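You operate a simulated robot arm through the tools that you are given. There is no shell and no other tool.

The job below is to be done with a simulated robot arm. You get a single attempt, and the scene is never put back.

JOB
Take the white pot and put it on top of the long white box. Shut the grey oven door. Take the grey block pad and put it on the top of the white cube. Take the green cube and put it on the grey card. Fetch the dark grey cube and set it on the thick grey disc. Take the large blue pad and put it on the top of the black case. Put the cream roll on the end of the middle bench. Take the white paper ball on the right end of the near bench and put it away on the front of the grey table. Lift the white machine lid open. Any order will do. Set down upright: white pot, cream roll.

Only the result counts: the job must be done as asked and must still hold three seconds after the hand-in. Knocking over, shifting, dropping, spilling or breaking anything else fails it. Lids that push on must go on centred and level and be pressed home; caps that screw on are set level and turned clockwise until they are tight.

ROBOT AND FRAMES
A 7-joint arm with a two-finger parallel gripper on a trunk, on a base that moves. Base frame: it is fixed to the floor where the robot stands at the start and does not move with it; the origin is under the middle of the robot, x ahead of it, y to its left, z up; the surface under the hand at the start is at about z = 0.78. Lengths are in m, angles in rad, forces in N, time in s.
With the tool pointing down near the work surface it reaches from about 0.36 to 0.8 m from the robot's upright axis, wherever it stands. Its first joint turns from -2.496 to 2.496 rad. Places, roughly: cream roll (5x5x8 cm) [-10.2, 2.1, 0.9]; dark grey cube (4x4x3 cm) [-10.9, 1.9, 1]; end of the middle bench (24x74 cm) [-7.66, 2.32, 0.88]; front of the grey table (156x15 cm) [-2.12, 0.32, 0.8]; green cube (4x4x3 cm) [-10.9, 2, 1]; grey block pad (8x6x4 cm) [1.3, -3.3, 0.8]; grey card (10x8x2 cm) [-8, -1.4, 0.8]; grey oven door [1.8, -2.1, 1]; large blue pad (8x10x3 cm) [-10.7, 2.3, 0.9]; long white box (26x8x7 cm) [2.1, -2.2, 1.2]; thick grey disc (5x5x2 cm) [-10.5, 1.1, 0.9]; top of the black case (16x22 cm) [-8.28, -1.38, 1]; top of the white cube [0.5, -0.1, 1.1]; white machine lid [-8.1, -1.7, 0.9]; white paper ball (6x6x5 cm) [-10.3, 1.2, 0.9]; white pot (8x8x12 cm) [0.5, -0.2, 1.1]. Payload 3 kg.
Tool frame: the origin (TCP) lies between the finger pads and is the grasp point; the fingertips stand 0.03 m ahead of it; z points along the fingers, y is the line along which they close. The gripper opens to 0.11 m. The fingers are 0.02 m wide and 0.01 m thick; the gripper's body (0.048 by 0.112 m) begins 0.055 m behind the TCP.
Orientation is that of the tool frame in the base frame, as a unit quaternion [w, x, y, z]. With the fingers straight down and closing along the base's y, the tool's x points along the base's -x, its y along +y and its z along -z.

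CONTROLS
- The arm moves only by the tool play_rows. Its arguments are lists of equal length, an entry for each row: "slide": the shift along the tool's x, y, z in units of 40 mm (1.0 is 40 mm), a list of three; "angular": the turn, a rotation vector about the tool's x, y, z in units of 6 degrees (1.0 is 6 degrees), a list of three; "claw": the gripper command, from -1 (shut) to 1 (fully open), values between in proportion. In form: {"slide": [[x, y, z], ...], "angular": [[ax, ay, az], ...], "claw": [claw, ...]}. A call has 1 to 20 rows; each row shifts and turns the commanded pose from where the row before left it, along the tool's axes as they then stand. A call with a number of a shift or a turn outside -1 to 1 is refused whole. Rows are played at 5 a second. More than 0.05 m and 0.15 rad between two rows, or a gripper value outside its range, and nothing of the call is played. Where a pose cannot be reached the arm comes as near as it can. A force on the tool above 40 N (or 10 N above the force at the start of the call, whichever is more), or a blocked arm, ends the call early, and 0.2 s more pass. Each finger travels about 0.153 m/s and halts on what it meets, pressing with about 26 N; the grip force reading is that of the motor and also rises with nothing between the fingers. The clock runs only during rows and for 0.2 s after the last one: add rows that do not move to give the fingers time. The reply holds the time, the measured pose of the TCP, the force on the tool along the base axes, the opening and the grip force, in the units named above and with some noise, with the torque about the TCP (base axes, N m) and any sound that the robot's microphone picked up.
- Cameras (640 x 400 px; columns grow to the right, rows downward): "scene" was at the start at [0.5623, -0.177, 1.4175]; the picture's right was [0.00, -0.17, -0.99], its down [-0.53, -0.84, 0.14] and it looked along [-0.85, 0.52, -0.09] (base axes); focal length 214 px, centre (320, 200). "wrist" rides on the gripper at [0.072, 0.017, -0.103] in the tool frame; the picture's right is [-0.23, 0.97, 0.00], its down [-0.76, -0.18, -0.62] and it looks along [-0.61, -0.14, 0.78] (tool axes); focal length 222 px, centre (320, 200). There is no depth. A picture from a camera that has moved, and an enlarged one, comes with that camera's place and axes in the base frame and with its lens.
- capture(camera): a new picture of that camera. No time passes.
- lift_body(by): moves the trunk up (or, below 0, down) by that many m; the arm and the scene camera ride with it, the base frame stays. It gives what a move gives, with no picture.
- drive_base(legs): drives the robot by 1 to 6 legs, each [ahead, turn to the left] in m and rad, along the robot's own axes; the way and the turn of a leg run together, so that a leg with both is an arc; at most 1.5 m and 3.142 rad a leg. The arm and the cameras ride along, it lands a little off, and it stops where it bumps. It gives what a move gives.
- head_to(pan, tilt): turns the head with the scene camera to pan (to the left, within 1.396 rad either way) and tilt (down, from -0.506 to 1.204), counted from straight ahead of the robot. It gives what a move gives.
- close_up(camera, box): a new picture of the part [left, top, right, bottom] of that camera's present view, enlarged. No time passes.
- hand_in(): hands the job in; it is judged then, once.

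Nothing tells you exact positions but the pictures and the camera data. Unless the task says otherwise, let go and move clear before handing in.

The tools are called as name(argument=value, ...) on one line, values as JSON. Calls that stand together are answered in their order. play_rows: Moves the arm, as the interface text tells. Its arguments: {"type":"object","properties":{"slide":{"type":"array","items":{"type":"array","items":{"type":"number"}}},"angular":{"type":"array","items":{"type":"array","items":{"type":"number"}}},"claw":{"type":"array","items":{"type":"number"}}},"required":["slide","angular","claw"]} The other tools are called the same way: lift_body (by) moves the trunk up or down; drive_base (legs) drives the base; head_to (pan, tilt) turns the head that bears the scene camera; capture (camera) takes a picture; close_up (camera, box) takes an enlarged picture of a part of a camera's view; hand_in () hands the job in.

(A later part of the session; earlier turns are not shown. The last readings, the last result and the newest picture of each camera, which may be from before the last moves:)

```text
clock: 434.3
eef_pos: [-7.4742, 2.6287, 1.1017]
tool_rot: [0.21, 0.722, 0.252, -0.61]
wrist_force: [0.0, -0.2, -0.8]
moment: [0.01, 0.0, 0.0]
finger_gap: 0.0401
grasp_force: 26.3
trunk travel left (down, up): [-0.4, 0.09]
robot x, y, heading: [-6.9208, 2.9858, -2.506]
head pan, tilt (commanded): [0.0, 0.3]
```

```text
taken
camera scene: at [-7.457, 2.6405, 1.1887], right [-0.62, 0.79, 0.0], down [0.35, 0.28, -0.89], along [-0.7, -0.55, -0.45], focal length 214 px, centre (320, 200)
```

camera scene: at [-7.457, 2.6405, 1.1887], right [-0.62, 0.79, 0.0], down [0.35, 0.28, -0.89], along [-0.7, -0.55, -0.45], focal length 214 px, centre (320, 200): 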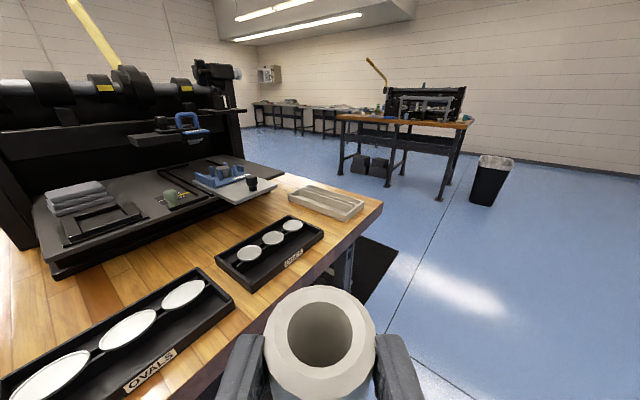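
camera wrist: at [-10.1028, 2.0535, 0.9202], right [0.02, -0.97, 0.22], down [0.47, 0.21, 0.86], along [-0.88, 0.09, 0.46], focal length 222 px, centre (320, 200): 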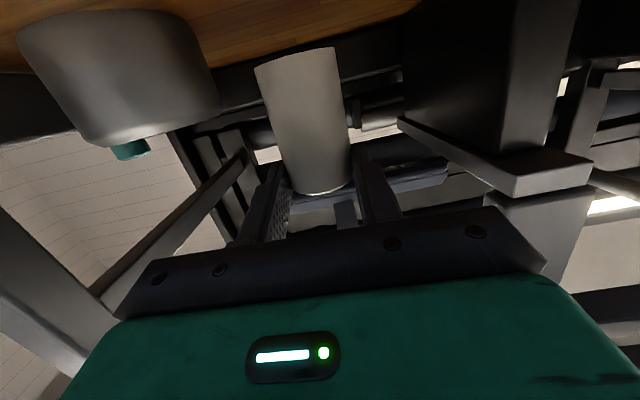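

The bench end shows a free strip between the press plate (y ≈ 2.10) and the trays (y ≈ 2.27), near the east edge. I'll set the roll there at about (-7.40, 2.225), so I first shift the robot south-east a bit.

drive_base(legs=[[0, 1.0]])

drive_base(legs=[[0.28, 0]])

drive_base(legs=[[0, -0.95]])

capture(camera="scene")

capture(camera="wrist")

```text
clock: 437.6
eef_pos: [-6.9159, 2.327, 1.1029]
tool_rot: [0.477, 0.512, 0.568, -0.434]
wrist_force: [1.2, 0.6, -1.2]
moment: [0.0, 0.03, -0.1]
finger_gap: 0.0398
grasp_force: 26.2
trunk travel left (down, up): [-0.4, 0.09]
robot x, y, heading: [-6.9625, 2.9831, -1.526]
head pan, tilt (commanded): [0.0, 0.3]
stopped in leg 1: the robot was blocked; the commanded pose is now the measured one
```

```text
clock: 439.5
eef_pos: [-6.9033, 2.0491, 1.1021]
tool_rot: [0.476, 0.513, 0.567, -0.435]
wrist_force: [-0.4, -0.7, -0.1]
moment: [0.03, -0.01, 0.02]
finger_gap: 0.0397
grasp_force: 26.2
trunk travel left (down, up): [-0.4, 0.09]
robot x, y, heading: [-6.9526, 2.7077, -1.524]
head pan, tilt (commanded): [0.0, 0.3]
```

```text
clock: 442.4
eef_pos: [-7.4647, 2.2899, 1.1028]
tool_rot: [0.222, 0.717, 0.267, -0.604]
wrist_force: [0.3, 0.2, -1.3]
moment: [-0.04, -0.03, -0.01]
finger_gap: 0.04
grasp_force: 26.1
trunk travel left (down, up): [-0.4, 0.09]
robot x, y, heading: [-6.925, 2.676, -2.48]
head pan, tilt (commanded): [0.0, 0.3]
```

```text
taken
camera scene: at [-7.4465, 2.303, 1.1905], right [-0.65, 0.76, 0.0], down [0.34, 0.3, -0.89], along [-0.68, -0.58, -0.45], focal length 214 px, centre (320, 200)
```

scene: 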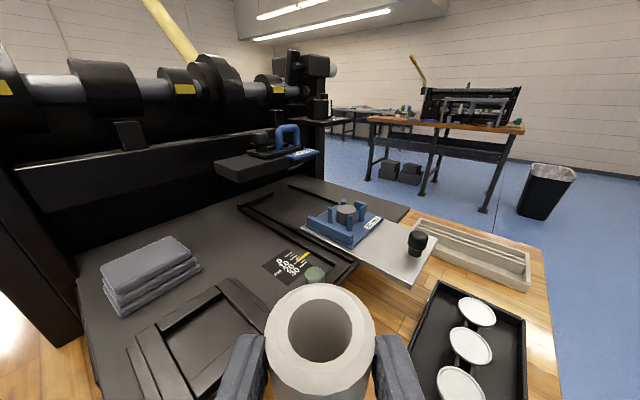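

```text
taken
camera wrist: at [-7.3653, 2.3523, 1.0488], right [0.6, -0.77, 0.22], down [0.26, 0.45, 0.86], along [-0.75, -0.46, 0.47], focal length 222 px, centre (320, 200)
```

wrist: 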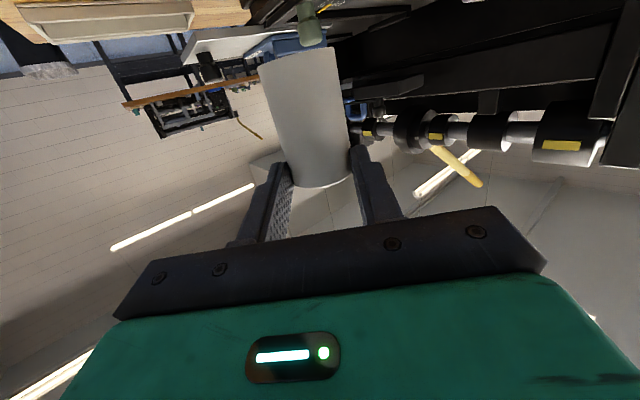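

drive_base(legs=[[-0.09, 0]])

play_rows(slide=[[-0.097, 0.727, 0.533], [-0.097, 0.727, 0.533], [-0.097, 0.727, 0.533], [0.3, 0, 0.05], [0, 0, 0]], angular=[[0, 0, 0], [0, 0, 0], [0, 0, 0], [0, 0, 0], [0, 0, 0]], claw=[-1, -1, -1, -1, -1])

capture(camera="wrist")

head_to(pan=0.5, tilt=0.6)

capture(camera="scene")

```text
clock: 443.5
eef_pos: [-7.391, 2.3461, 1.1036]
tool_rot: [0.222, 0.717, 0.266, -0.605]
wrist_force: [-0.2, -0.3, -0.3]
moment: [0.02, 0.0, 0.01]
finger_gap: 0.0401
grasp_force: 26.0
trunk travel left (down, up): [-0.4, 0.09]
robot x, y, heading: [-6.8574, 2.7272, -2.486]
head pan, tilt (commanded): [0.0, 0.3]
```

```text
clock: 444.7
eef_pos: [-7.3833, 2.2373, 1.0924]
tool_rot: [0.222, 0.717, 0.266, -0.606]
wrist_force: [-0.2, -0.4, -1.1]
moment: [-0.02, 0.0, -0.01]
finger_gap: 0.04
grasp_force: 26.3
trunk travel left (down, up): [-0.4, 0.09]
robot x, y, heading: [-6.8565, 2.7303, -2.481]
head pan, tilt (commanded): [0.0, 0.3]
```

```text
taken
camera wrist: at [-7.2855, 2.2993, 1.038], right [0.6, -0.77, 0.22], down [0.26, 0.45, 0.86], along [-0.76, -0.46, 0.47], focal length 222 px, centre (320, 200)
```

wrist: 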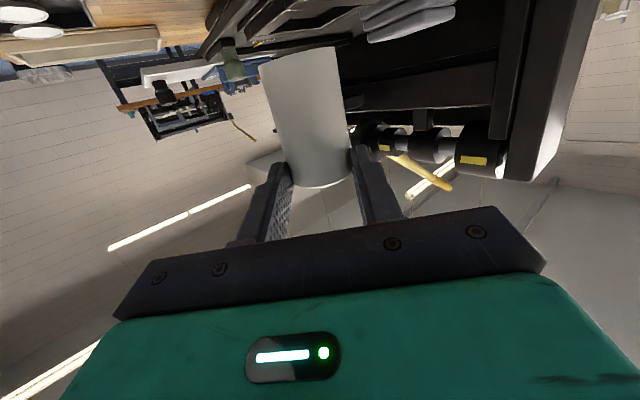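

```text
clock: 445.7
eef_pos: [-7.3836, 2.2374, 1.0928]
tool_rot: [0.222, 0.716, 0.266, -0.605]
wrist_force: [-0.8, 0.1, -0.3]
moment: [0.06, -0.01, 0.01]
finger_gap: 0.0398
grasp_force: 26.0
trunk travel left (down, up): [-0.4, 0.09]
robot x, y, heading: [-6.8566, 2.7273, -2.481]
head pan, tilt (commanded): [0.499, 0.6]
```

```text
taken
camera scene: at [-7.324, 2.2313, 1.155], right [-0.93, 0.36, -0.08], down [0.3, 0.62, -0.73], along [-0.22, -0.7, -0.68], focal length 214 px, centre (320, 200)
```

scene: 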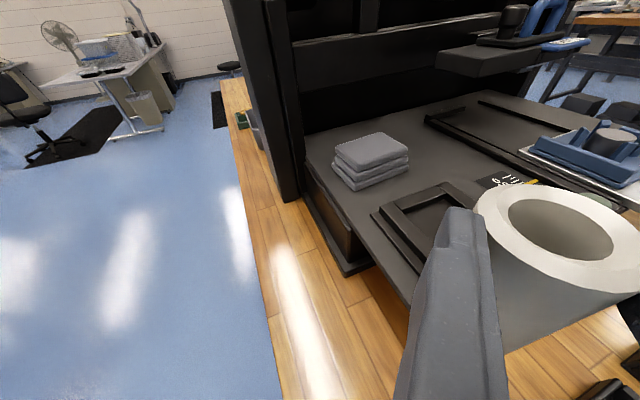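

close_up(camera="scene", box=[220, 120, 540, 400])

head_to(pan=1.0, tilt=0.6)

capture(camera="scene")

head_to(pan=-0.7, tilt=0.7)

capture(camera="scene")

```text
1.43 times, centred on (380, 260) of scene
camera zoom: at [-7.324, 2.2313, 1.155], right [-0.93, 0.36, -0.08], down [0.3, 0.62, -0.73], along [-0.22, -0.7, -0.68], focal length 306 px, centre (234, 114)
```

zoom: 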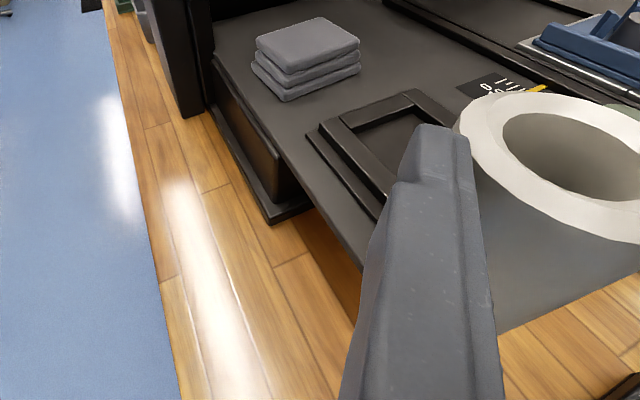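

```text
clock: 446.6
eef_pos: [-7.3829, 2.2376, 1.0929]
tool_rot: [0.221, 0.717, 0.266, -0.604]
wrist_force: [0.4, 1.0, -0.2]
moment: [-0.01, 0.01, -0.01]
finger_gap: 0.0401
grasp_force: 26.0
trunk travel left (down, up): [-0.4, 0.09]
robot x, y, heading: [-6.8546, 2.7265, -2.479]
head pan, tilt (commanded): [1.0, 0.6]
```

```text
taken
camera scene: at [-7.2807, 2.226, 1.1599], right [-0.98, -0.13, -0.14], down [0.02, 0.65, -0.76], along [0.19, -0.75, -0.64], focal length 214 px, centre (320, 200)
```

scene: 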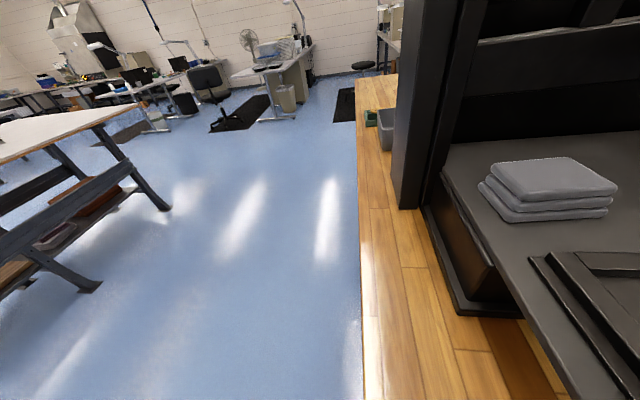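

```text
clock: 448.3
eef_pos: [-7.3822, 2.2383, 1.0913]
tool_rot: [0.222, 0.717, 0.267, -0.605]
wrist_force: [0.4, -0.7, -0.6]
moment: [0.05, -0.02, -0.03]
finger_gap: 0.0396
grasp_force: 26.0
trunk travel left (down, up): [-0.4, 0.09]
robot x, y, heading: [-6.8591, 2.7301, -2.484]
head pan, tilt (commanded): [-0.7, 0.7]
```

```text
taken
camera scene: at [-7.3763, 2.314, 1.149], right [-0.01, 0.99, 0.11], down [0.74, 0.09, -0.67], along [-0.68, 0.07, -0.73], focal length 214 px, centre (320, 200)
```

scene: 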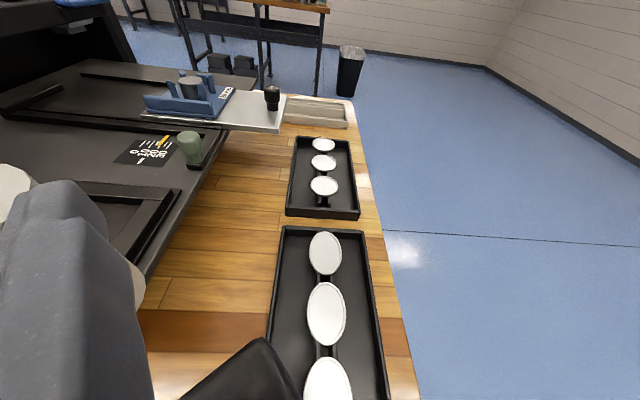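

The press plate overhangs to y ≈ 2.20 at z ≈ 0.98, so I'll set the roll east of it at about (-7.36, 2.23), with trays from y = 2.27 on. I'll shift the hand east a little and lower.

play_rows(slide=[[0.12, 0.53, -0.72], [0.745, 0, 0.13], [0.745, 0, 0.13], [0.745, 0, 0.13], [0, 0, 0]], angular=[[0, 0, 0], [0, 0, 0], [0, 0, 0], [0, 0, 0], [0, 0, 0]], claw=[-1, -1, -1, -1, -1])

capture(camera="scene")

capture(camera="wrist")

```text
clock: 449.5
eef_pos: [-7.3474, 2.2392, 1.0011]
tool_rot: [0.221, 0.718, 0.266, -0.604]
wrist_force: [-1.0, 0.0, -1.0]
moment: [0.0, -0.03, 0.0]
finger_gap: 0.0399
grasp_force: 25.8
trunk travel left (down, up): [-0.4, 0.09]
robot x, y, heading: [-6.8555, 2.7304, -2.485]
head pan, tilt (commanded): [-0.7, 0.7]
```

```text
taken
camera scene: at [-7.3402, 2.3159, 1.058], right [-0.01, 0.99, 0.11], down [0.74, 0.09, -0.67], along [-0.68, 0.07, -0.73], focal length 214 px, centre (320, 200)
```

scene: 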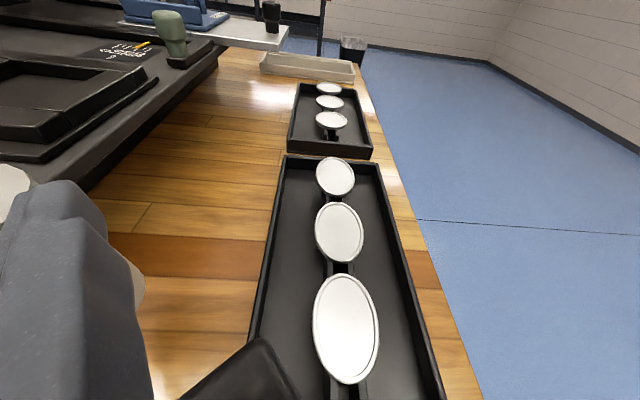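

```text
taken
camera wrist: at [-7.2493, 2.3014, 0.947], right [0.6, -0.77, 0.22], down [0.26, 0.45, 0.86], along [-0.76, -0.46, 0.47], focal length 222 px, centre (320, 200)
```

wrist: 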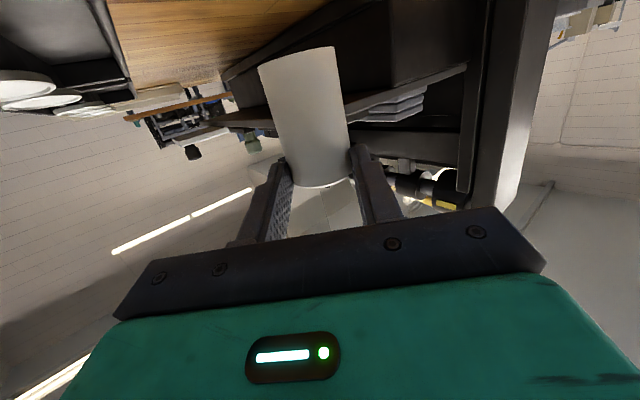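

play_rows(slide=[[0.5, -0.19, -0.07], [0.45, 0, 0.08], [0, 0, 0]], angular=[[0, 0, 0], [0, 0, 0], [0, 0, 0]], claw=[-1, -1, -1])

play_rows(slide=[[0.05, 0, 0.009], [0.05, 0, 0.009], [0.05, 0, 0.009], [0, 0, 0]], angular=[[0, 0, 0], [0, 0, 0], [0, 0, 0], [0, 0, 0]], claw=[-1, -1, -1, -1])

play_rows(slide=[[0.05, 0, 0.009], [0.05, 0, 0.009], [0, 0, 0]], angular=[[0, 0, 0], [0, 0, 0], [0, 0, 0]], claw=[-1, -1, -1])

```text
clock: 450.3
eef_pos: [-7.3474, 2.2489, 0.9646]
tool_rot: [0.222, 0.717, 0.266, -0.604]
wrist_force: [-0.2, -0.1, -0.7]
moment: [0.0, -0.02, 0.01]
finger_gap: 0.0397
grasp_force: 25.6
trunk travel left (down, up): [-0.4, 0.09]
robot x, y, heading: [-6.8562, 2.7259, -2.484]
head pan, tilt (commanded): [-0.7, 0.7]
```

```text
clock: 451.3
eef_pos: [-7.3496, 2.2495, 0.958]
tool_rot: [0.221, 0.717, 0.266, -0.605]
wrist_force: [-0.1, -0.4, -0.2]
moment: [0.01, -0.03, 0.01]
finger_gap: 0.0399
grasp_force: 25.9
trunk travel left (down, up): [-0.4, 0.09]
robot x, y, heading: [-6.8549, 2.7278, -2.484]
head pan, tilt (commanded): [-0.7, 0.7]
```

```text
clock: 452.1
eef_pos: [-7.35, 2.2502, 0.9535]
tool_rot: [0.222, 0.717, 0.266, -0.605]
wrist_force: [-0.6, -0.6, -0.3]
moment: [0.02, -0.05, -0.01]
finger_gap: 0.0398
grasp_force: 25.7
trunk travel left (down, up): [-0.4, 0.09]
robot x, y, heading: [-6.8512, 2.7265, -2.484]
head pan, tilt (commanded): [-0.7, 0.7]
```

play_rows(slide=[[0.05, 0, 0.009], [0.05, 0, 0.009], [0, 0, 0]], angular=[[0, 0, 0], [0, 0, 0], [0, 0, 0]], claw=[-1, -1, -1])

play_rows(slide=[[0.05, 0, 0.009], [0, 0, 0]], angular=[[0, 0, 0], [0, 0, 0]], claw=[-1, -1])

capture(camera="wrist")

```text
clock: 452.9
eef_pos: [-7.3489, 2.2507, 0.9524]
tool_rot: [0.222, 0.716, 0.265, -0.607]
wrist_force: [-0.5, -0.4, 16.3]
moment: [-0.24, 0.17, -0.03]
finger_gap: 0.04
grasp_force: 26.0
trunk travel left (down, up): [-0.4, 0.09]
robot x, y, heading: [-6.8563, 2.7304, -2.479]
head pan, tilt (commanded): [-0.7, 0.7]
```

```text
clock: 453.5
eef_pos: [-7.349, 2.2509, 0.9491]
tool_rot: [0.222, 0.716, 0.266, -0.606]
wrist_force: [-3.4, 0.2, 18.6]
moment: [-0.37, 0.54, -0.07]
finger_gap: 0.0402
grasp_force: 26.1
trunk travel left (down, up): [-0.4, 0.09]
robot x, y, heading: [-6.8542, 2.7299, -2.483]
head pan, tilt (commanded): [-0.7, 0.7]
```

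```text
taken
camera wrist: at [-7.2513, 2.3124, 0.8942], right [0.6, -0.77, 0.22], down [0.26, 0.45, 0.86], along [-0.75, -0.46, 0.47], focal length 222 px, centre (320, 200)
```

wrist: 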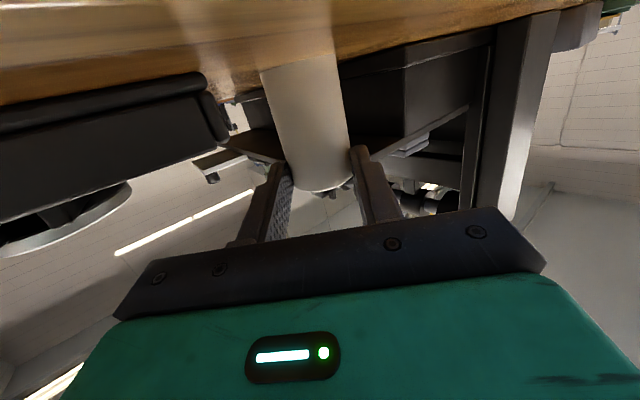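

The roll is touching the bench. I'll release it and back straight off along the tool axis.

play_rows(slide=[[0, 0, 0], [0, 0, 0], [0, 0, 0], [0, 0, -0.5], [0, 0, -0.7], [0, 0, -0.7], [0, 0, -0.7]], angular=[[0, 0, 0], [0, 0, 0], [0, 0, 0], [0, 0, 0], [0, 0, 0], [0, 0, 0], [0, 0, 0]], claw=[-0.1, 0.1, 0.2, 0.2, 0.2, 0.2, 0.2])

capture(camera="wrist")

head_to(pan=0, tilt=0.3)

capture(camera="scene")

```text
clock: 455.1
eef_pos: [-7.3058, 2.2861, 0.9585]
tool_rot: [0.221, 0.717, 0.265, -0.606]
wrist_force: [-0.3, -0.5, -0.2]
moment: [-0.02, 0.01, 0.01]
finger_gap: 0.0659
grasp_force: 0.0
out of reach, approached as far as the arm can: row 6, 7
trunk travel left (down, up): [-0.4, 0.09]
robot x, y, heading: [-6.8568, 2.7287, -2.475]
head pan, tilt (commanded): [-0.7, 0.7]
```

```text
taken
camera wrist: at [-7.2077, 2.3487, 0.9034], right [0.6, -0.77, 0.22], down [0.26, 0.45, 0.86], along [-0.75, -0.46, 0.47], focal length 222 px, centre (320, 200)
```

wrist: 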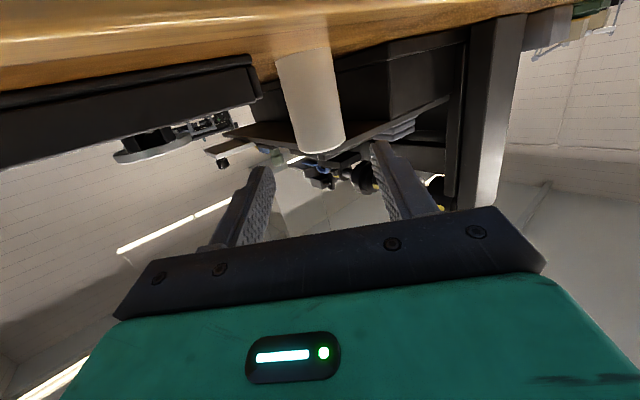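

```text
clock: 456.2
eef_pos: [-7.3057, 2.2859, 0.9581]
tool_rot: [0.222, 0.717, 0.266, -0.605]
wrist_force: [0.3, -0.1, 0.4]
moment: [0.01, 0.01, -0.01]
finger_gap: 0.0659
grasp_force: 0.0
trunk travel left (down, up): [-0.4, 0.09]
robot x, y, heading: [-6.8529, 2.7305, -2.482]
head pan, tilt (commanded): [0.0, 0.3]
```

```text
taken
camera scene: at [-7.2889, 2.2995, 1.045], right [-0.65, 0.76, 0.0], down [0.34, 0.3, -0.89], along [-0.68, -0.58, -0.45], focal length 214 px, centre (320, 200)
```

scene: 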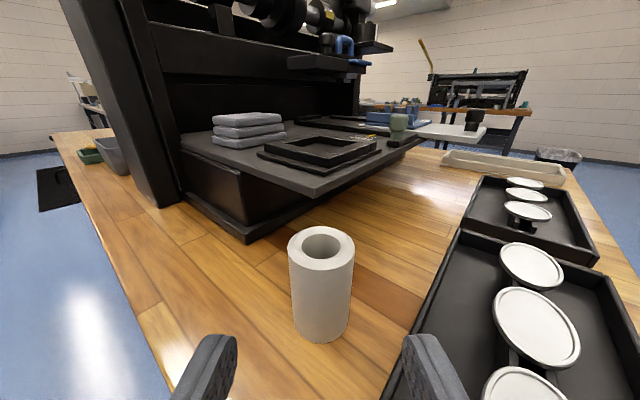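

The cream roll stands upright on the bench end. I'll back the robot away and then go for the west side of the near bench.

drive_base(legs=[[-0.3, 0]])

play_rows(slide=[[-0.8, 0, 0.2], [-0.8, 0, 0.2], [-0.8, 0, 0.2], [-0.8, 0, 0.2], [-0.8, 0, 0.2], [0, 0, 0], [0, 0, 0], [0, 0, 0]], angular=[[0, 0, 0], [0, 0, 0], [0, 0, 0], [0, 0, 0], [0, 0, 0], [0, 1, 0], [0, 1, 0], [0, 1, 0]], claw=[0, 0, 0, 0, 0, 0, 0, 0])

capture(camera="scene")

```text
clock: 458.2
eef_pos: [-7.0703, 2.4695, 0.9575]
tool_rot: [0.222, 0.717, 0.266, -0.605]
wrist_force: [-0.4, -0.8, 0.7]
moment: [-0.01, 0.0, 0.03]
finger_gap: 0.0662
grasp_force: 0.1
trunk travel left (down, up): [-0.4, 0.09]
robot x, y, heading: [-6.6224, 2.9114, -2.477]
head pan, tilt (commanded): [0.0, 0.3]
```

```text
clock: 460.0
eef_pos: [-7.1205, 2.4269, 1.1088]
tool_rot: [0.178, 0.803, 0.297, -0.485]
wrist_force: [1.2, -0.2, -0.4]
moment: [-0.04, 0.02, -0.01]
finger_gap: 0.0549
grasp_force: 0.0
trunk travel left (down, up): [-0.4, 0.09]
robot x, y, heading: [-6.6235, 2.9104, -2.484]
head pan, tilt (commanded): [0.0, 0.3]
```

```text
taken
camera scene: at [-7.1245, 2.4212, 1.199], right [-0.65, 0.76, 0.0], down [0.54, 0.46, -0.71], along [-0.54, -0.46, -0.71], focal length 214 px, centre (320, 200)
```

scene: 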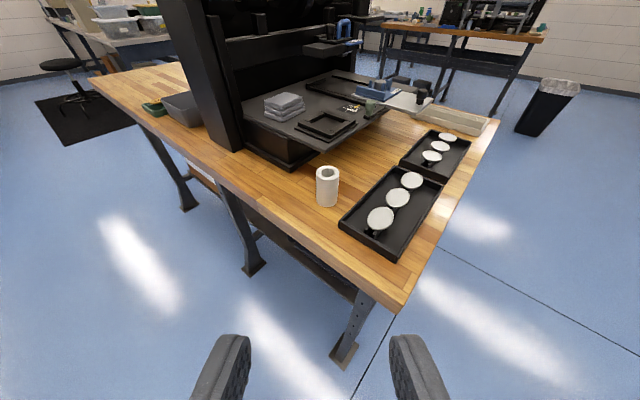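

The roll is in place. I'll raise the hand, turn west and drive along the northern lane past the waste bin.

play_rows(slide=[[-0.88, 0, -0.47], [-0.88, 0, -0.47], [-0.88, 0, -0.47], [-0.88, 0, -0.47], [-0.88, 0, -0.47]], angular=[[0, 0, 0], [0, 0, 0], [0, 0, 0], [0, 0, 0], [0, 0, 0]], claw=[0, 0, 0, 0, 0])

drive_base(legs=[[0, -0.749]])

drive_base(legs=[[1.5, 0], [1.5, 0]])

head_to(pan=0, tilt=-0.1)

capture(camera="scene")

```text
clock: 461.2
eef_pos: [-7.1188, 2.4282, 1.3083]
tool_rot: [0.178, 0.802, 0.297, -0.487]
wrist_force: [-1.0, -0.7, -1.0]
moment: [0.0, 0.02, -0.02]
finger_gap: 0.0551
grasp_force: 0.0
trunk travel left (down, up): [-0.4, 0.09]
robot x, y, heading: [-6.6189, 2.9121, -2.481]
head pan, tilt (commanded): [0.0, 0.3]
```

```text
clock: 463.6
eef_pos: [-7.3149, 2.892, 1.3076]
tool_rot: [-0.01, 0.856, -0.014, -0.516]
wrist_force: [-0.5, -0.4, -0.4]
moment: [-0.01, -0.01, 0.01]
finger_gap: 0.0551
grasp_force: 0.1
trunk travel left (down, up): [-0.4, 0.09]
robot x, y, heading: [-6.6222, 2.885, 3.065]
head pan, tilt (commanded): [0.0, 0.3]
```

```text
clock: 478.2
eef_pos: [-10.3225, 3.1007, 1.3093]
tool_rot: [-0.01, 0.856, -0.013, -0.517]
wrist_force: [-0.1, 1.1, -1.1]
moment: [0.02, -0.02, 0.01]
finger_gap: 0.0548
grasp_force: 0.1
trunk travel left (down, up): [-0.4, 0.09]
robot x, y, heading: [-9.6272, 3.094, 3.07]
head pan, tilt (commanded): [0.0, 0.3]
```

```text
clock: 479.1
eef_pos: [-10.3228, 3.0997, 1.3087]
tool_rot: [-0.009, 0.855, -0.012, -0.518]
wrist_force: [0.4, 0.3, 0.2]
moment: [-0.02, 0.0, 0.01]
finger_gap: 0.0547
grasp_force: 0.1
trunk travel left (down, up): [-0.4, 0.09]
robot x, y, heading: [-9.6281, 3.0986, 3.069]
head pan, tilt (commanded): [0.0, -0.099]
```

```text
taken
camera scene: at [-10.3394, 3.0996, 1.4346], right [0.03, 1.0, 0.0], down [0.38, -0.01, -0.93], along [-0.93, 0.03, -0.38], focal length 214 px, centre (320, 200)
```

scene: 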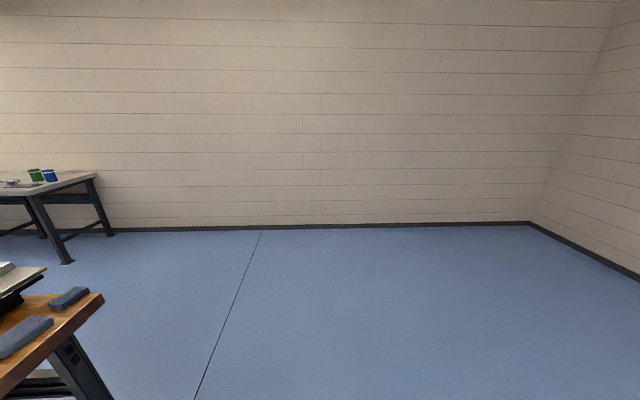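

drive_base(legs=[[0, -0.35]])

drive_base(legs=[[0.9, 0]])

drive_base(legs=[[0, 0.42]])

drive_base(legs=[[1.25, 0]])

head_to(pan=1.2, tilt=0.0)

capture(camera="scene")

```text
clock: 480.6
eef_pos: [-10.2742, 3.341, 1.3089]
tool_rot: [-0.099, 0.841, -0.162, -0.507]
wrist_force: [0.2, -0.1, 0.6]
moment: [-0.02, 0.03, 0.02]
finger_gap: 0.055
grasp_force: 0.0
trunk travel left (down, up): [-0.4, 0.09]
robot x, y, heading: [-9.6294, 3.0782, 2.717]
head pan, tilt (commanded): [0.0, -0.099]
```

```text
clock: 485.2
eef_pos: [-11.085, 3.7072, 1.311]
tool_rot: [-0.101, 0.84, -0.163, -0.507]
wrist_force: [0.6, 0.0, 0.2]
moment: [-0.03, 0.0, 0.01]
finger_gap: 0.0549
grasp_force: 0.2
trunk travel left (down, up): [-0.4, 0.09]
robot x, y, heading: [-10.4431, 3.4449, 2.713]
head pan, tilt (commanded): [0.0, -0.099]
```

```text
clock: 486.9
eef_pos: [-11.1366, 3.4228, 1.3097]
tool_rot: [0.008, 0.855, 0.016, -0.518]
wrist_force: [0.2, 0.9, -0.2]
moment: [-0.02, -0.01, -0.01]
finger_gap: 0.0552
grasp_force: 0.0
trunk travel left (down, up): [-0.4, 0.09]
robot x, y, heading: [-10.4461, 3.4659, 3.134]
head pan, tilt (commanded): [0.0, -0.099]
```

```text
clock: 493.2
eef_pos: [-12.3898, 3.4156, 1.3119]
tool_rot: [0.01, 0.855, 0.02, -0.518]
wrist_force: [0.7, -0.6, -0.9]
moment: [0.0, -0.01, 0.0]
finger_gap: 0.0549
grasp_force: 0.0
trunk travel left (down, up): [-0.4, 0.09]
robot x, y, heading: [-11.6976, 3.4664, -3.136]
head pan, tilt (commanded): [0.0, -0.099]
```

```text
clock: 494.6
eef_pos: [-12.3904, 3.4162, 1.3107]
tool_rot: [0.01, 0.856, 0.02, -0.517]
wrist_force: [0.2, 0.1, 0.0]
moment: [-0.01, -0.02, 0.01]
finger_gap: 0.0551
grasp_force: 0.1
trunk travel left (down, up): [-0.4, 0.09]
robot x, y, heading: [-11.6976, 3.4665, -3.137]
head pan, tilt (commanded): [1.201, 0.0]
```

```text
taken
camera scene: at [-12.351, 3.3323, 1.4539], right [-0.84, 0.33, -0.43], down [0.46, 0.02, -0.89], along [-0.28, -0.94, -0.17], focal length 214 px, centre (320, 200)
```

scene: 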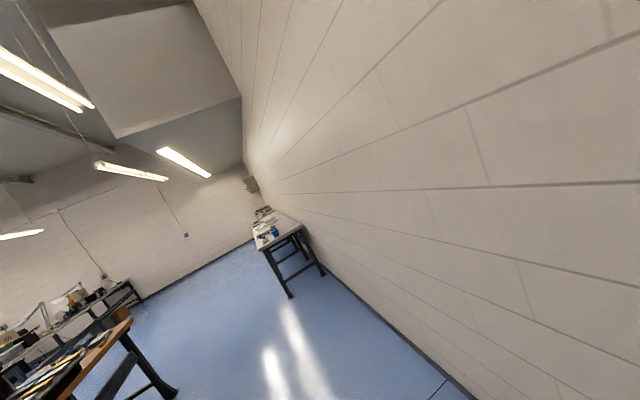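

drive_base(legs=[[0, 1.566]])

head_to(pan=0.5, tilt=0.1)

capture(camera="scene")

```text
clock: 499.0
eef_pos: [-11.6444, 2.7723, 1.3119]
tool_rot: [0.374, 0.589, 0.621, -0.357]
wrist_force: [-0.1, -0.7, -0.5]
moment: [0.04, 0.01, 0.01]
finger_gap: 0.0551
grasp_force: 0.1
trunk travel left (down, up): [-0.4, 0.09]
robot x, y, heading: [-11.7574, 3.4612, -1.567]
head pan, tilt (commanded): [1.201, 0.0]
```

```text
clock: 500.1
eef_pos: [-11.6436, 2.7729, 1.3124]
tool_rot: [0.374, 0.589, 0.621, -0.358]
wrist_force: [0.2, -0.2, 1.0]
moment: [-0.03, -0.02, 0.01]
finger_gap: 0.0552
grasp_force: 0.2
trunk travel left (down, up): [-0.4, 0.09]
robot x, y, heading: [-11.7568, 3.4617, -1.564]
head pan, tilt (commanded): [0.499, 0.099]
```

```text
taken
camera scene: at [-11.6001, 2.7702, 1.4241], right [-0.86, -0.47, -0.22], down [-0.08, 0.54, -0.84], along [0.51, -0.7, -0.5], focal length 214 px, centre (320, 200)
```

scene: 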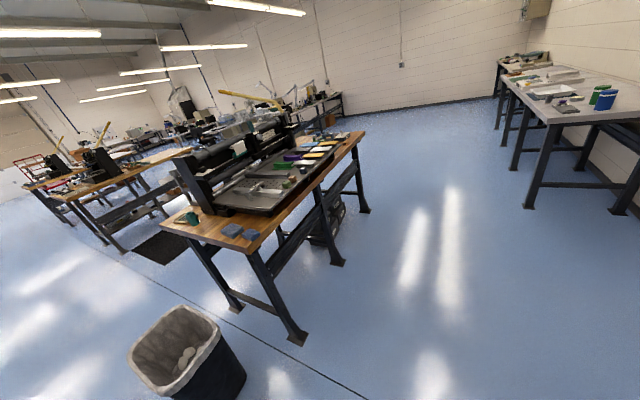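

No mat on this side. I'll enlarge the press bed to identify the cubes and pads.

close_up(camera="scene", box=[150, 100, 390, 260])

```text
2.50 times, centred on (270, 180) of scene
camera zoom: at [-11.6001, 2.7702, 1.4241], right [-0.86, -0.47, -0.22], down [-0.08, 0.54, -0.84], along [0.51, -0.7, -0.5], focal length 536 px, centre (445, 250)
```

zoom: 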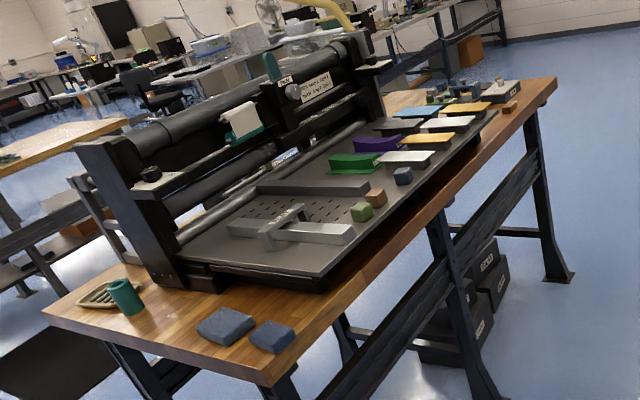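

The green cube is at about (-10.91, 2.07) and the dark grey cube at about (-10.91, 1.90) on the press bed. The large blue pad is at about (-10.75, 2.34) on the bench. I'll drive down the west side and face the bench.

drive_base(legs=[[1.45, 0]])

drive_base(legs=[[0, 1.565]])

head_to(pan=0, tilt=0.2)

capture(camera="scene")

```text
clock: 507.3
eef_pos: [-11.6332, 1.3227, 1.3132]
tool_rot: [0.375, 0.588, 0.622, -0.357]
wrist_force: [-0.2, 1.3, 0.2]
moment: [-0.01, 0.02, 0.01]
finger_gap: 0.0546
grasp_force: 0.0
trunk travel left (down, up): [-0.4, 0.09]
robot x, y, heading: [-11.7442, 2.013, -1.563]
head pan, tilt (commanded): [0.499, 0.099]
```

```text
clock: 511.6
eef_pos: [-11.0556, 2.1262, 1.3119]
tool_rot: [0.518, -0.023, 0.855, 0.012]
wrist_force: [0.8, -0.7, -0.1]
moment: [0.01, -0.02, 0.02]
finger_gap: 0.0551
grasp_force: 0.2
trunk travel left (down, up): [-0.4, 0.09]
robot x, y, heading: [-11.7502, 1.9461, 0.004]
head pan, tilt (commanded): [0.499, 0.099]
```

```text
clock: 512.5
eef_pos: [-11.0572, 2.1267, 1.3133]
tool_rot: [0.517, -0.023, 0.855, 0.012]
wrist_force: [0.0, 0.5, 0.7]
moment: [0.0, 0.0, -0.04]
finger_gap: 0.0548
grasp_force: 0.0
trunk travel left (down, up): [-0.4, 0.09]
robot x, y, heading: [-11.7474, 1.9517, 0.005]
head pan, tilt (commanded): [0.0, 0.201]
```

```text
taken
camera scene: at [-11.0463, 2.1264, 1.4109], right [0.05, -1.0, 0.0], down [-0.63, -0.04, -0.77], along [0.77, 0.04, -0.63], focal length 214 px, centre (320, 200)
```

scene: 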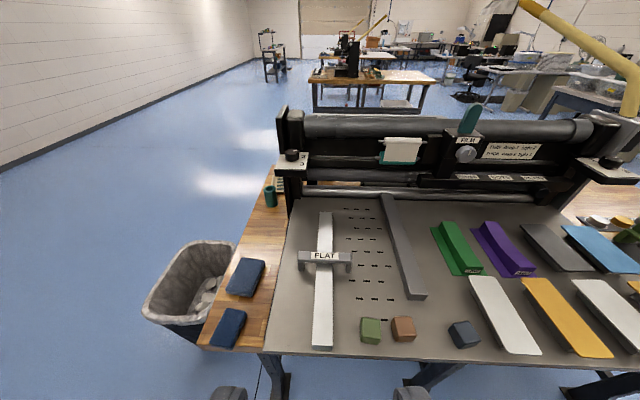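

Now I have a clear view of the bed: green, brown and dark cubes in a row near its west edge, at x ≈ -10.89. I'll point the hand down for a top grasp of the dark one.

play_rows(slide=[[0.84, 0, -0.69], [0.84, 0, -0.69], [0.84, 0, -0.69], [0, 0, 0], [0, 0, 0], [0, 0, 0], [0, 0, 0], [0, 0, 0], [0, 0, 0], [0, 0, 0], [0, 0, 0], [0, 0, 0], [0, 0, 0], [0, 0, 0]], angular=[[0, 0, 0], [0, 0, 0], [0, 0, 0], [0, 1, 0], [0, 1, 0], [0, 1, 0], [0, 1, 0], [0, 1, 0], [0, 1, 0], [0, 1, 0], [0, 1, 0], [0, 1, 0], [0, 1, 0], [0, 0.37, 0]], claw=[0.2, 0.2, 0.2, 0.2, 0.2, 0.2, 0.2, 0.2, 0.2, 0.2, 0.2, 0.2, 0.2, 0.2])

capture(camera="scene")

```text
clock: 515.5
eef_pos: [-11.1767, 2.1213, 1.263]
tool_rot: [0.001, -0.025, 1.0, -0.002]
wrist_force: [0.6, 0.3, 0.2]
moment: [0.03, 0.02, 0.01]
finger_gap: 0.0662
grasp_force: 0.0
trunk travel left (down, up): [-0.4, 0.09]
robot x, y, heading: [-11.7489, 1.9459, 0.001]
head pan, tilt (commanded): [0.0, 0.201]
```

```text
taken
camera scene: at [-11.0841, 2.1238, 1.2989], right [0.05, -1.0, 0.0], down [-0.98, -0.05, 0.2], along [-0.2, -0.01, -0.98], focal length 214 px, centre (320, 200)
```

scene: 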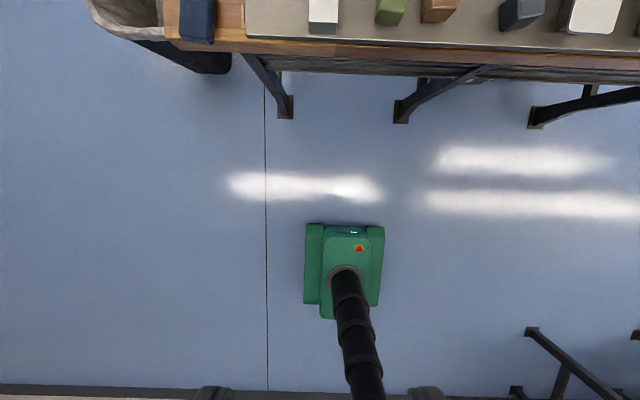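

drive_base(legs=[[0.28, 0]])

head_to(pan=0, tilt=0.5)

capture(camera="scene")

capture(camera="wrist")

```text
clock: 517.5
eef_pos: [-10.895, 2.1221, 1.2626]
tool_rot: [0.0, -0.027, 1.0, -0.002]
wrist_force: [0.7, 0.3, 0.6]
moment: [-0.03, 0.01, 0.01]
finger_gap: 0.0659
grasp_force: 0.0
trunk travel left (down, up): [-0.4, 0.09]
robot x, y, heading: [-11.4646, 1.9523, 0.001]
head pan, tilt (commanded): [0.0, 0.201]
```

```text
clock: 518.3
eef_pos: [-10.8952, 2.1238, 1.2613]
tool_rot: [0.001, -0.027, 1.0, -0.003]
wrist_force: [0.7, 0.1, 0.0]
moment: [0.01, -0.03, 0.02]
finger_gap: 0.066
grasp_force: 0.1
trunk travel left (down, up): [-0.4, 0.09]
robot x, y, heading: [-11.4659, 1.9502, 0.003]
head pan, tilt (commanded): [0.0, 0.499]
```

```text
taken
camera scene: at [-10.8312, 2.1252, 1.3017], right [0.05, -1.0, 0.0], down [-0.88, -0.05, 0.48], along [-0.48, -0.03, -0.88], focal length 214 px, centre (320, 200)
```

scene: 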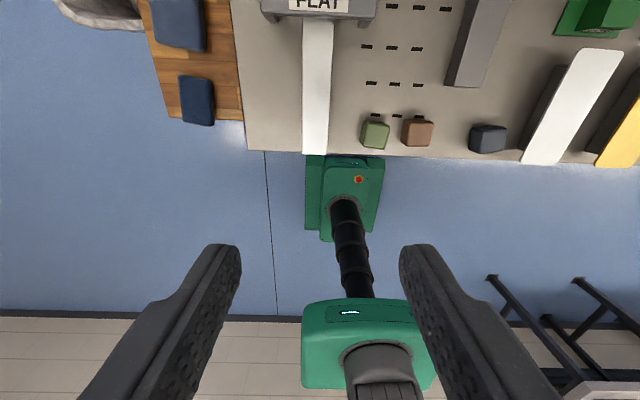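

```text
taken
camera wrist: at [-10.9678, 2.1369, 1.3655], right [0.17, 0.98, 0.0], down [0.77, -0.13, 0.62], along [0.61, -0.11, -0.78], focal length 222 px, centre (320, 200)
```

wrist: 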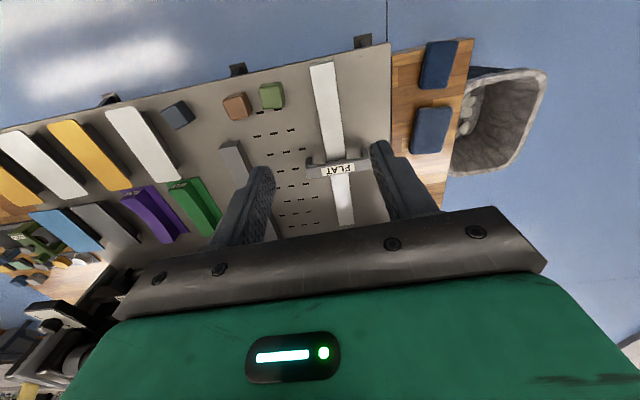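

play_rows(slide=[[0.02, -0.945, 0], [0.02, -0.945, 0], [0.02, -0.945, 0], [0.02, -0.945, 0], [0.02, -0.945, 0], [0.02, -0.945, 0], [0, 0, 1], [0, 0, 1], [0, 0, 1], [0, 0, 0]], angular=[[0, 0, 0], [0, 0, 0], [0, 0, 0], [0, 0, 0], [0, 0, 0], [0, 0, 0], [0, 0, 0], [0, 0, 0], [0, 0, 0], [0, 0, 0]], claw=[0.05, 0.05, 0.05, 0.05, 0.05, 0.05, 0.05, 0.05, 0.05, 0.05])

capture(camera="wrist")

head_to(pan=0, tilt=0.7)

capture(camera="scene")

```text
clock: 520.5
eef_pos: [-10.8869, 1.8959, 1.1443]
tool_rot: [0.001, -0.027, 1.0, -0.002]
wrist_force: [0.2, 0.2, 0.7]
moment: [0.02, 0.02, 0.03]
finger_gap: 0.0579
grasp_force: 0.1
trunk travel left (down, up): [-0.4, 0.09]
robot x, y, heading: [-11.4628, 1.9527, 0.005]
head pan, tilt (commanded): [0.0, 0.499]
```

```text
taken
camera wrist: at [-10.9597, 1.9092, 1.2465], right [0.17, 0.98, 0.0], down [0.77, -0.13, 0.63], along [0.62, -0.11, -0.78], focal length 222 px, centre (320, 200)
```

wrist: 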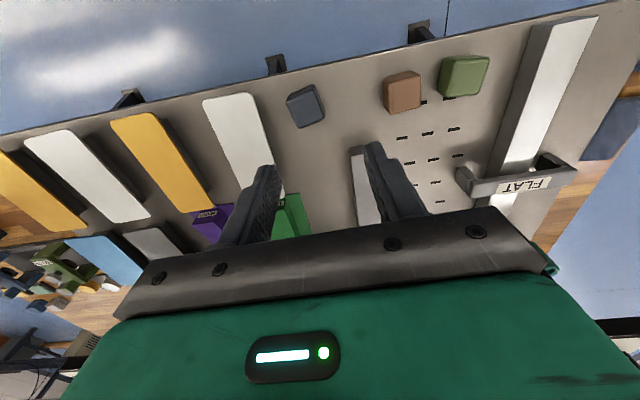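

```text
clock: 521.2
eef_pos: [-10.8866, 1.8968, 1.144]
tool_rot: [0.002, -0.028, 1.0, -0.002]
wrist_force: [-0.8, 0.8, 0.4]
moment: [-0.01, -0.01, 0.0]
finger_gap: 0.0578
grasp_force: 0.0
trunk travel left (down, up): [-0.4, 0.09]
robot x, y, heading: [-11.4653, 1.9524, 0.001]
head pan, tilt (commanded): [0.0, 0.7]
```

```text
taken
camera scene: at [-10.8411, 1.8966, 1.1889], right [0.05, -1.0, 0.0], down [-0.76, -0.04, 0.64], along [-0.64, -0.04, -0.77], focal length 214 px, centre (320, 200)
```

scene: 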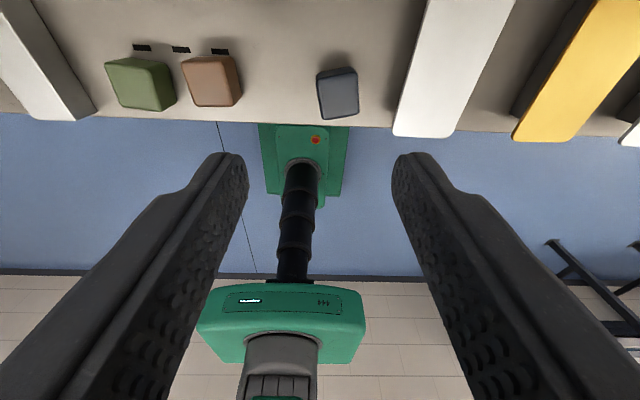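

play_rows(slide=[[0.05, -0.31, 0.6], [0, 0, 0.8], [0, 0, 0.8], [0, 0, 0.5], [0, 0, 0.3], [0, 0, 0]], angular=[[0, 0, 0], [0, 0, 0], [0, 0, 0], [0, 0, 0], [0, 0, 0], [0, 0, 0]], claw=[0.05, 0.05, 0.05, 0.05, 0.05, 0.05])

capture(camera="wrist")

capture(camera="scene")

```text
clock: 522.6
eef_pos: [-10.8898, 1.8822, 1.0225]
tool_rot: [0.0, -0.028, 1.0, -0.002]
wrist_force: [0.0, 0.1, -0.4]
moment: [-0.01, 0.01, -0.01]
finger_gap: 0.0579
grasp_force: 0.0
trunk travel left (down, up): [-0.4, 0.09]
robot x, y, heading: [-11.4654, 1.952, 0.003]
head pan, tilt (commanded): [0.0, 0.7]
```

```text
taken
camera wrist: at [-10.9615, 1.8966, 1.1253], right [0.17, 0.98, 0.0], down [0.77, -0.13, 0.62], along [0.61, -0.11, -0.78], focal length 222 px, centre (320, 200)
```

wrist: 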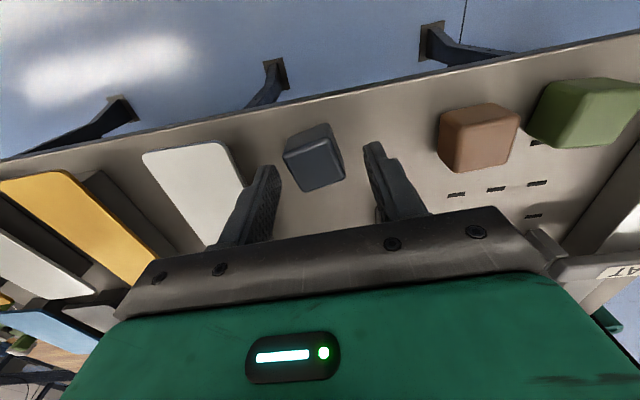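

```text
taken
camera scene: at [-10.8427, 1.884, 1.0674], right [0.05, -1.0, 0.0], down [-0.76, -0.04, 0.64], along [-0.64, -0.04, -0.76], focal length 214 px, centre (320, 200)
```

scene: 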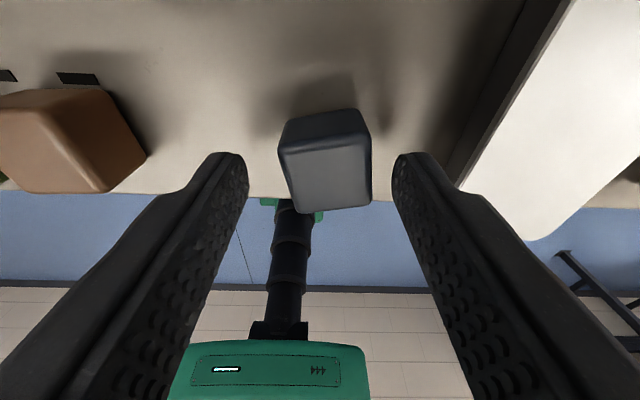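

play_rows(slide=[[0.17, 0, 0.2], [0, 0, 0.2], [0, 0, 0.1], [0, 0, 0]], angular=[[0, 0, 0], [0, 0, 0], [0, 0, 0], [0, 0, 0]], claw=[0.05, 0.05, 0.05, 0.05])

play_rows(slide=[[0, 0, 0.1], [0, 0, 0.1], [0, 0, 0.1], [0, 0, 0]], angular=[[0, 0, 0], [0, 0, 0], [0, 0, 0], [0, 0, 0]], claw=[0.05, 0.05, 0.05, 0.05])

capture(camera="wrist")

capture(camera="scene")

```text
clock: 523.6
eef_pos: [-10.8949, 1.8824, 1.0029]
tool_rot: [0.001, -0.028, 1.0, -0.002]
wrist_force: [-0.2, 0.4, 0.1]
moment: [-0.01, 0.03, -0.02]
finger_gap: 0.0577
grasp_force: 0.1
trunk travel left (down, up): [-0.4, 0.09]
robot x, y, heading: [-11.4643, 1.9517, 0.006]
head pan, tilt (commanded): [0.0, 0.7]
```

```text
clock: 524.2
eef_pos: [-10.894, 1.8812, 1.0021]
tool_rot: [0.005, -0.027, 1.0, -0.003]
wrist_force: [-5.0, -0.7, 16.9]
moment: [0.47, 0.33, 0.22]
finger_gap: 0.0578
grasp_force: 0.1
trunk travel left (down, up): [-0.4, 0.09]
robot x, y, heading: [-11.4643, 1.9539, 0.004]
head pan, tilt (commanded): [0.0, 0.7]
stopped in row 2: the force on the tool passed its limit at 47 N (the readings are from after the stop); the commanded pose is now the measured one
```

```text
taken
camera wrist: at [-10.9682, 1.8959, 1.1034], right [0.17, 0.98, 0.0], down [0.76, -0.13, 0.63], along [0.62, -0.11, -0.78], focal length 222 px, centre (320, 200)
```

wrist: 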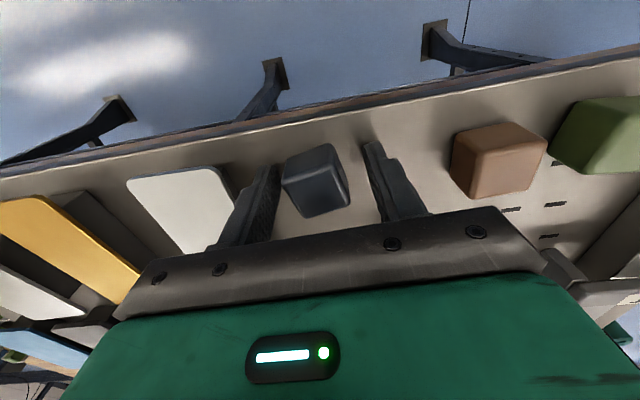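

```text
taken
camera scene: at [-10.8489, 1.8832, 1.0467], right [0.05, -1.0, 0.0], down [-0.77, -0.04, 0.64], along [-0.64, -0.04, -0.77], focal length 214 px, centre (320, 200)
```

scene: 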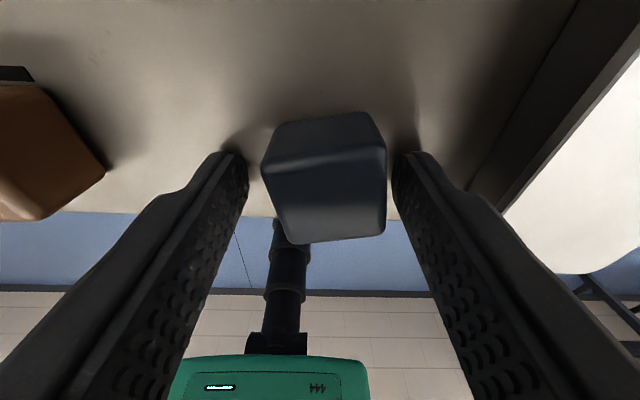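

The fingertips met the bed at z ≈ 0.97. I'll lift 3 mm and close on the cube.

play_rows(slide=[[0, 0, -0.1], [0, 0, 0], [0, 0, 0], [0, 0, 0], [0, 0, 0]], angular=[[0, 0, 0], [0, 0, 0], [0, 0, 0], [0, 0, 0], [0, 0, 0]], claw=[0.05, -0.2, -0.6, -1, -1])

play_rows(slide=[[0, 0, -0.5], [0, 0, -1], [0, 0, -1], [0, 0, -1], [0, 0, 0]], angular=[[0, 0, 0], [0, 0, 0], [0, 0, 0], [0, 0, 0], [0, 0, 0]], claw=[-1, -1, -1, -1, -1])

capture(camera="wrist")

```text
clock: 525.4
eef_pos: [-10.8936, 1.8813, 1.0046]
tool_rot: [0.004, -0.028, 1.0, -0.002]
wrist_force: [-1.1, 0.4, -0.5]
moment: [0.01, 0.0, 0.0]
finger_gap: 0.0333
grasp_force: 25.5
trunk travel left (down, up): [-0.4, 0.09]
robot x, y, heading: [-11.4631, 1.9496, 0.003]
head pan, tilt (commanded): [0.0, 0.7]
```

```text
clock: 526.6
eef_pos: [-10.8938, 1.8841, 1.1444]
tool_rot: [0.004, -0.027, 1.0, -0.002]
wrist_force: [0.4, 0.3, -0.4]
moment: [0.02, -0.03, 0.0]
finger_gap: 0.0331
grasp_force: 26.4
trunk travel left (down, up): [-0.4, 0.09]
robot x, y, heading: [-11.4658, 1.9517, 0.004]
head pan, tilt (commanded): [0.0, 0.7]
```

```text
taken
camera wrist: at [-10.9679, 1.8971, 1.2467], right [0.17, 0.98, 0.0], down [0.77, -0.13, 0.63], along [0.62, -0.11, -0.78], focal length 222 px, centre (320, 200)
```

wrist: 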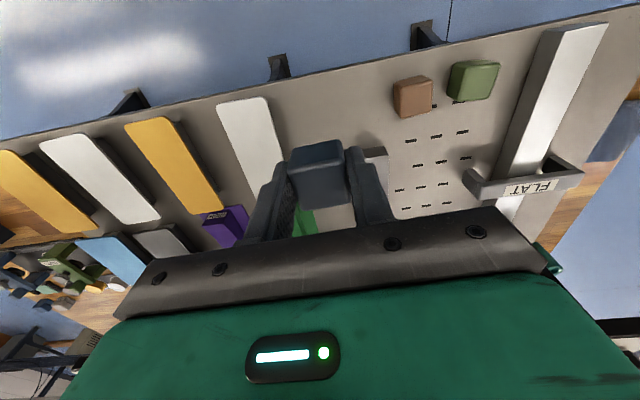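

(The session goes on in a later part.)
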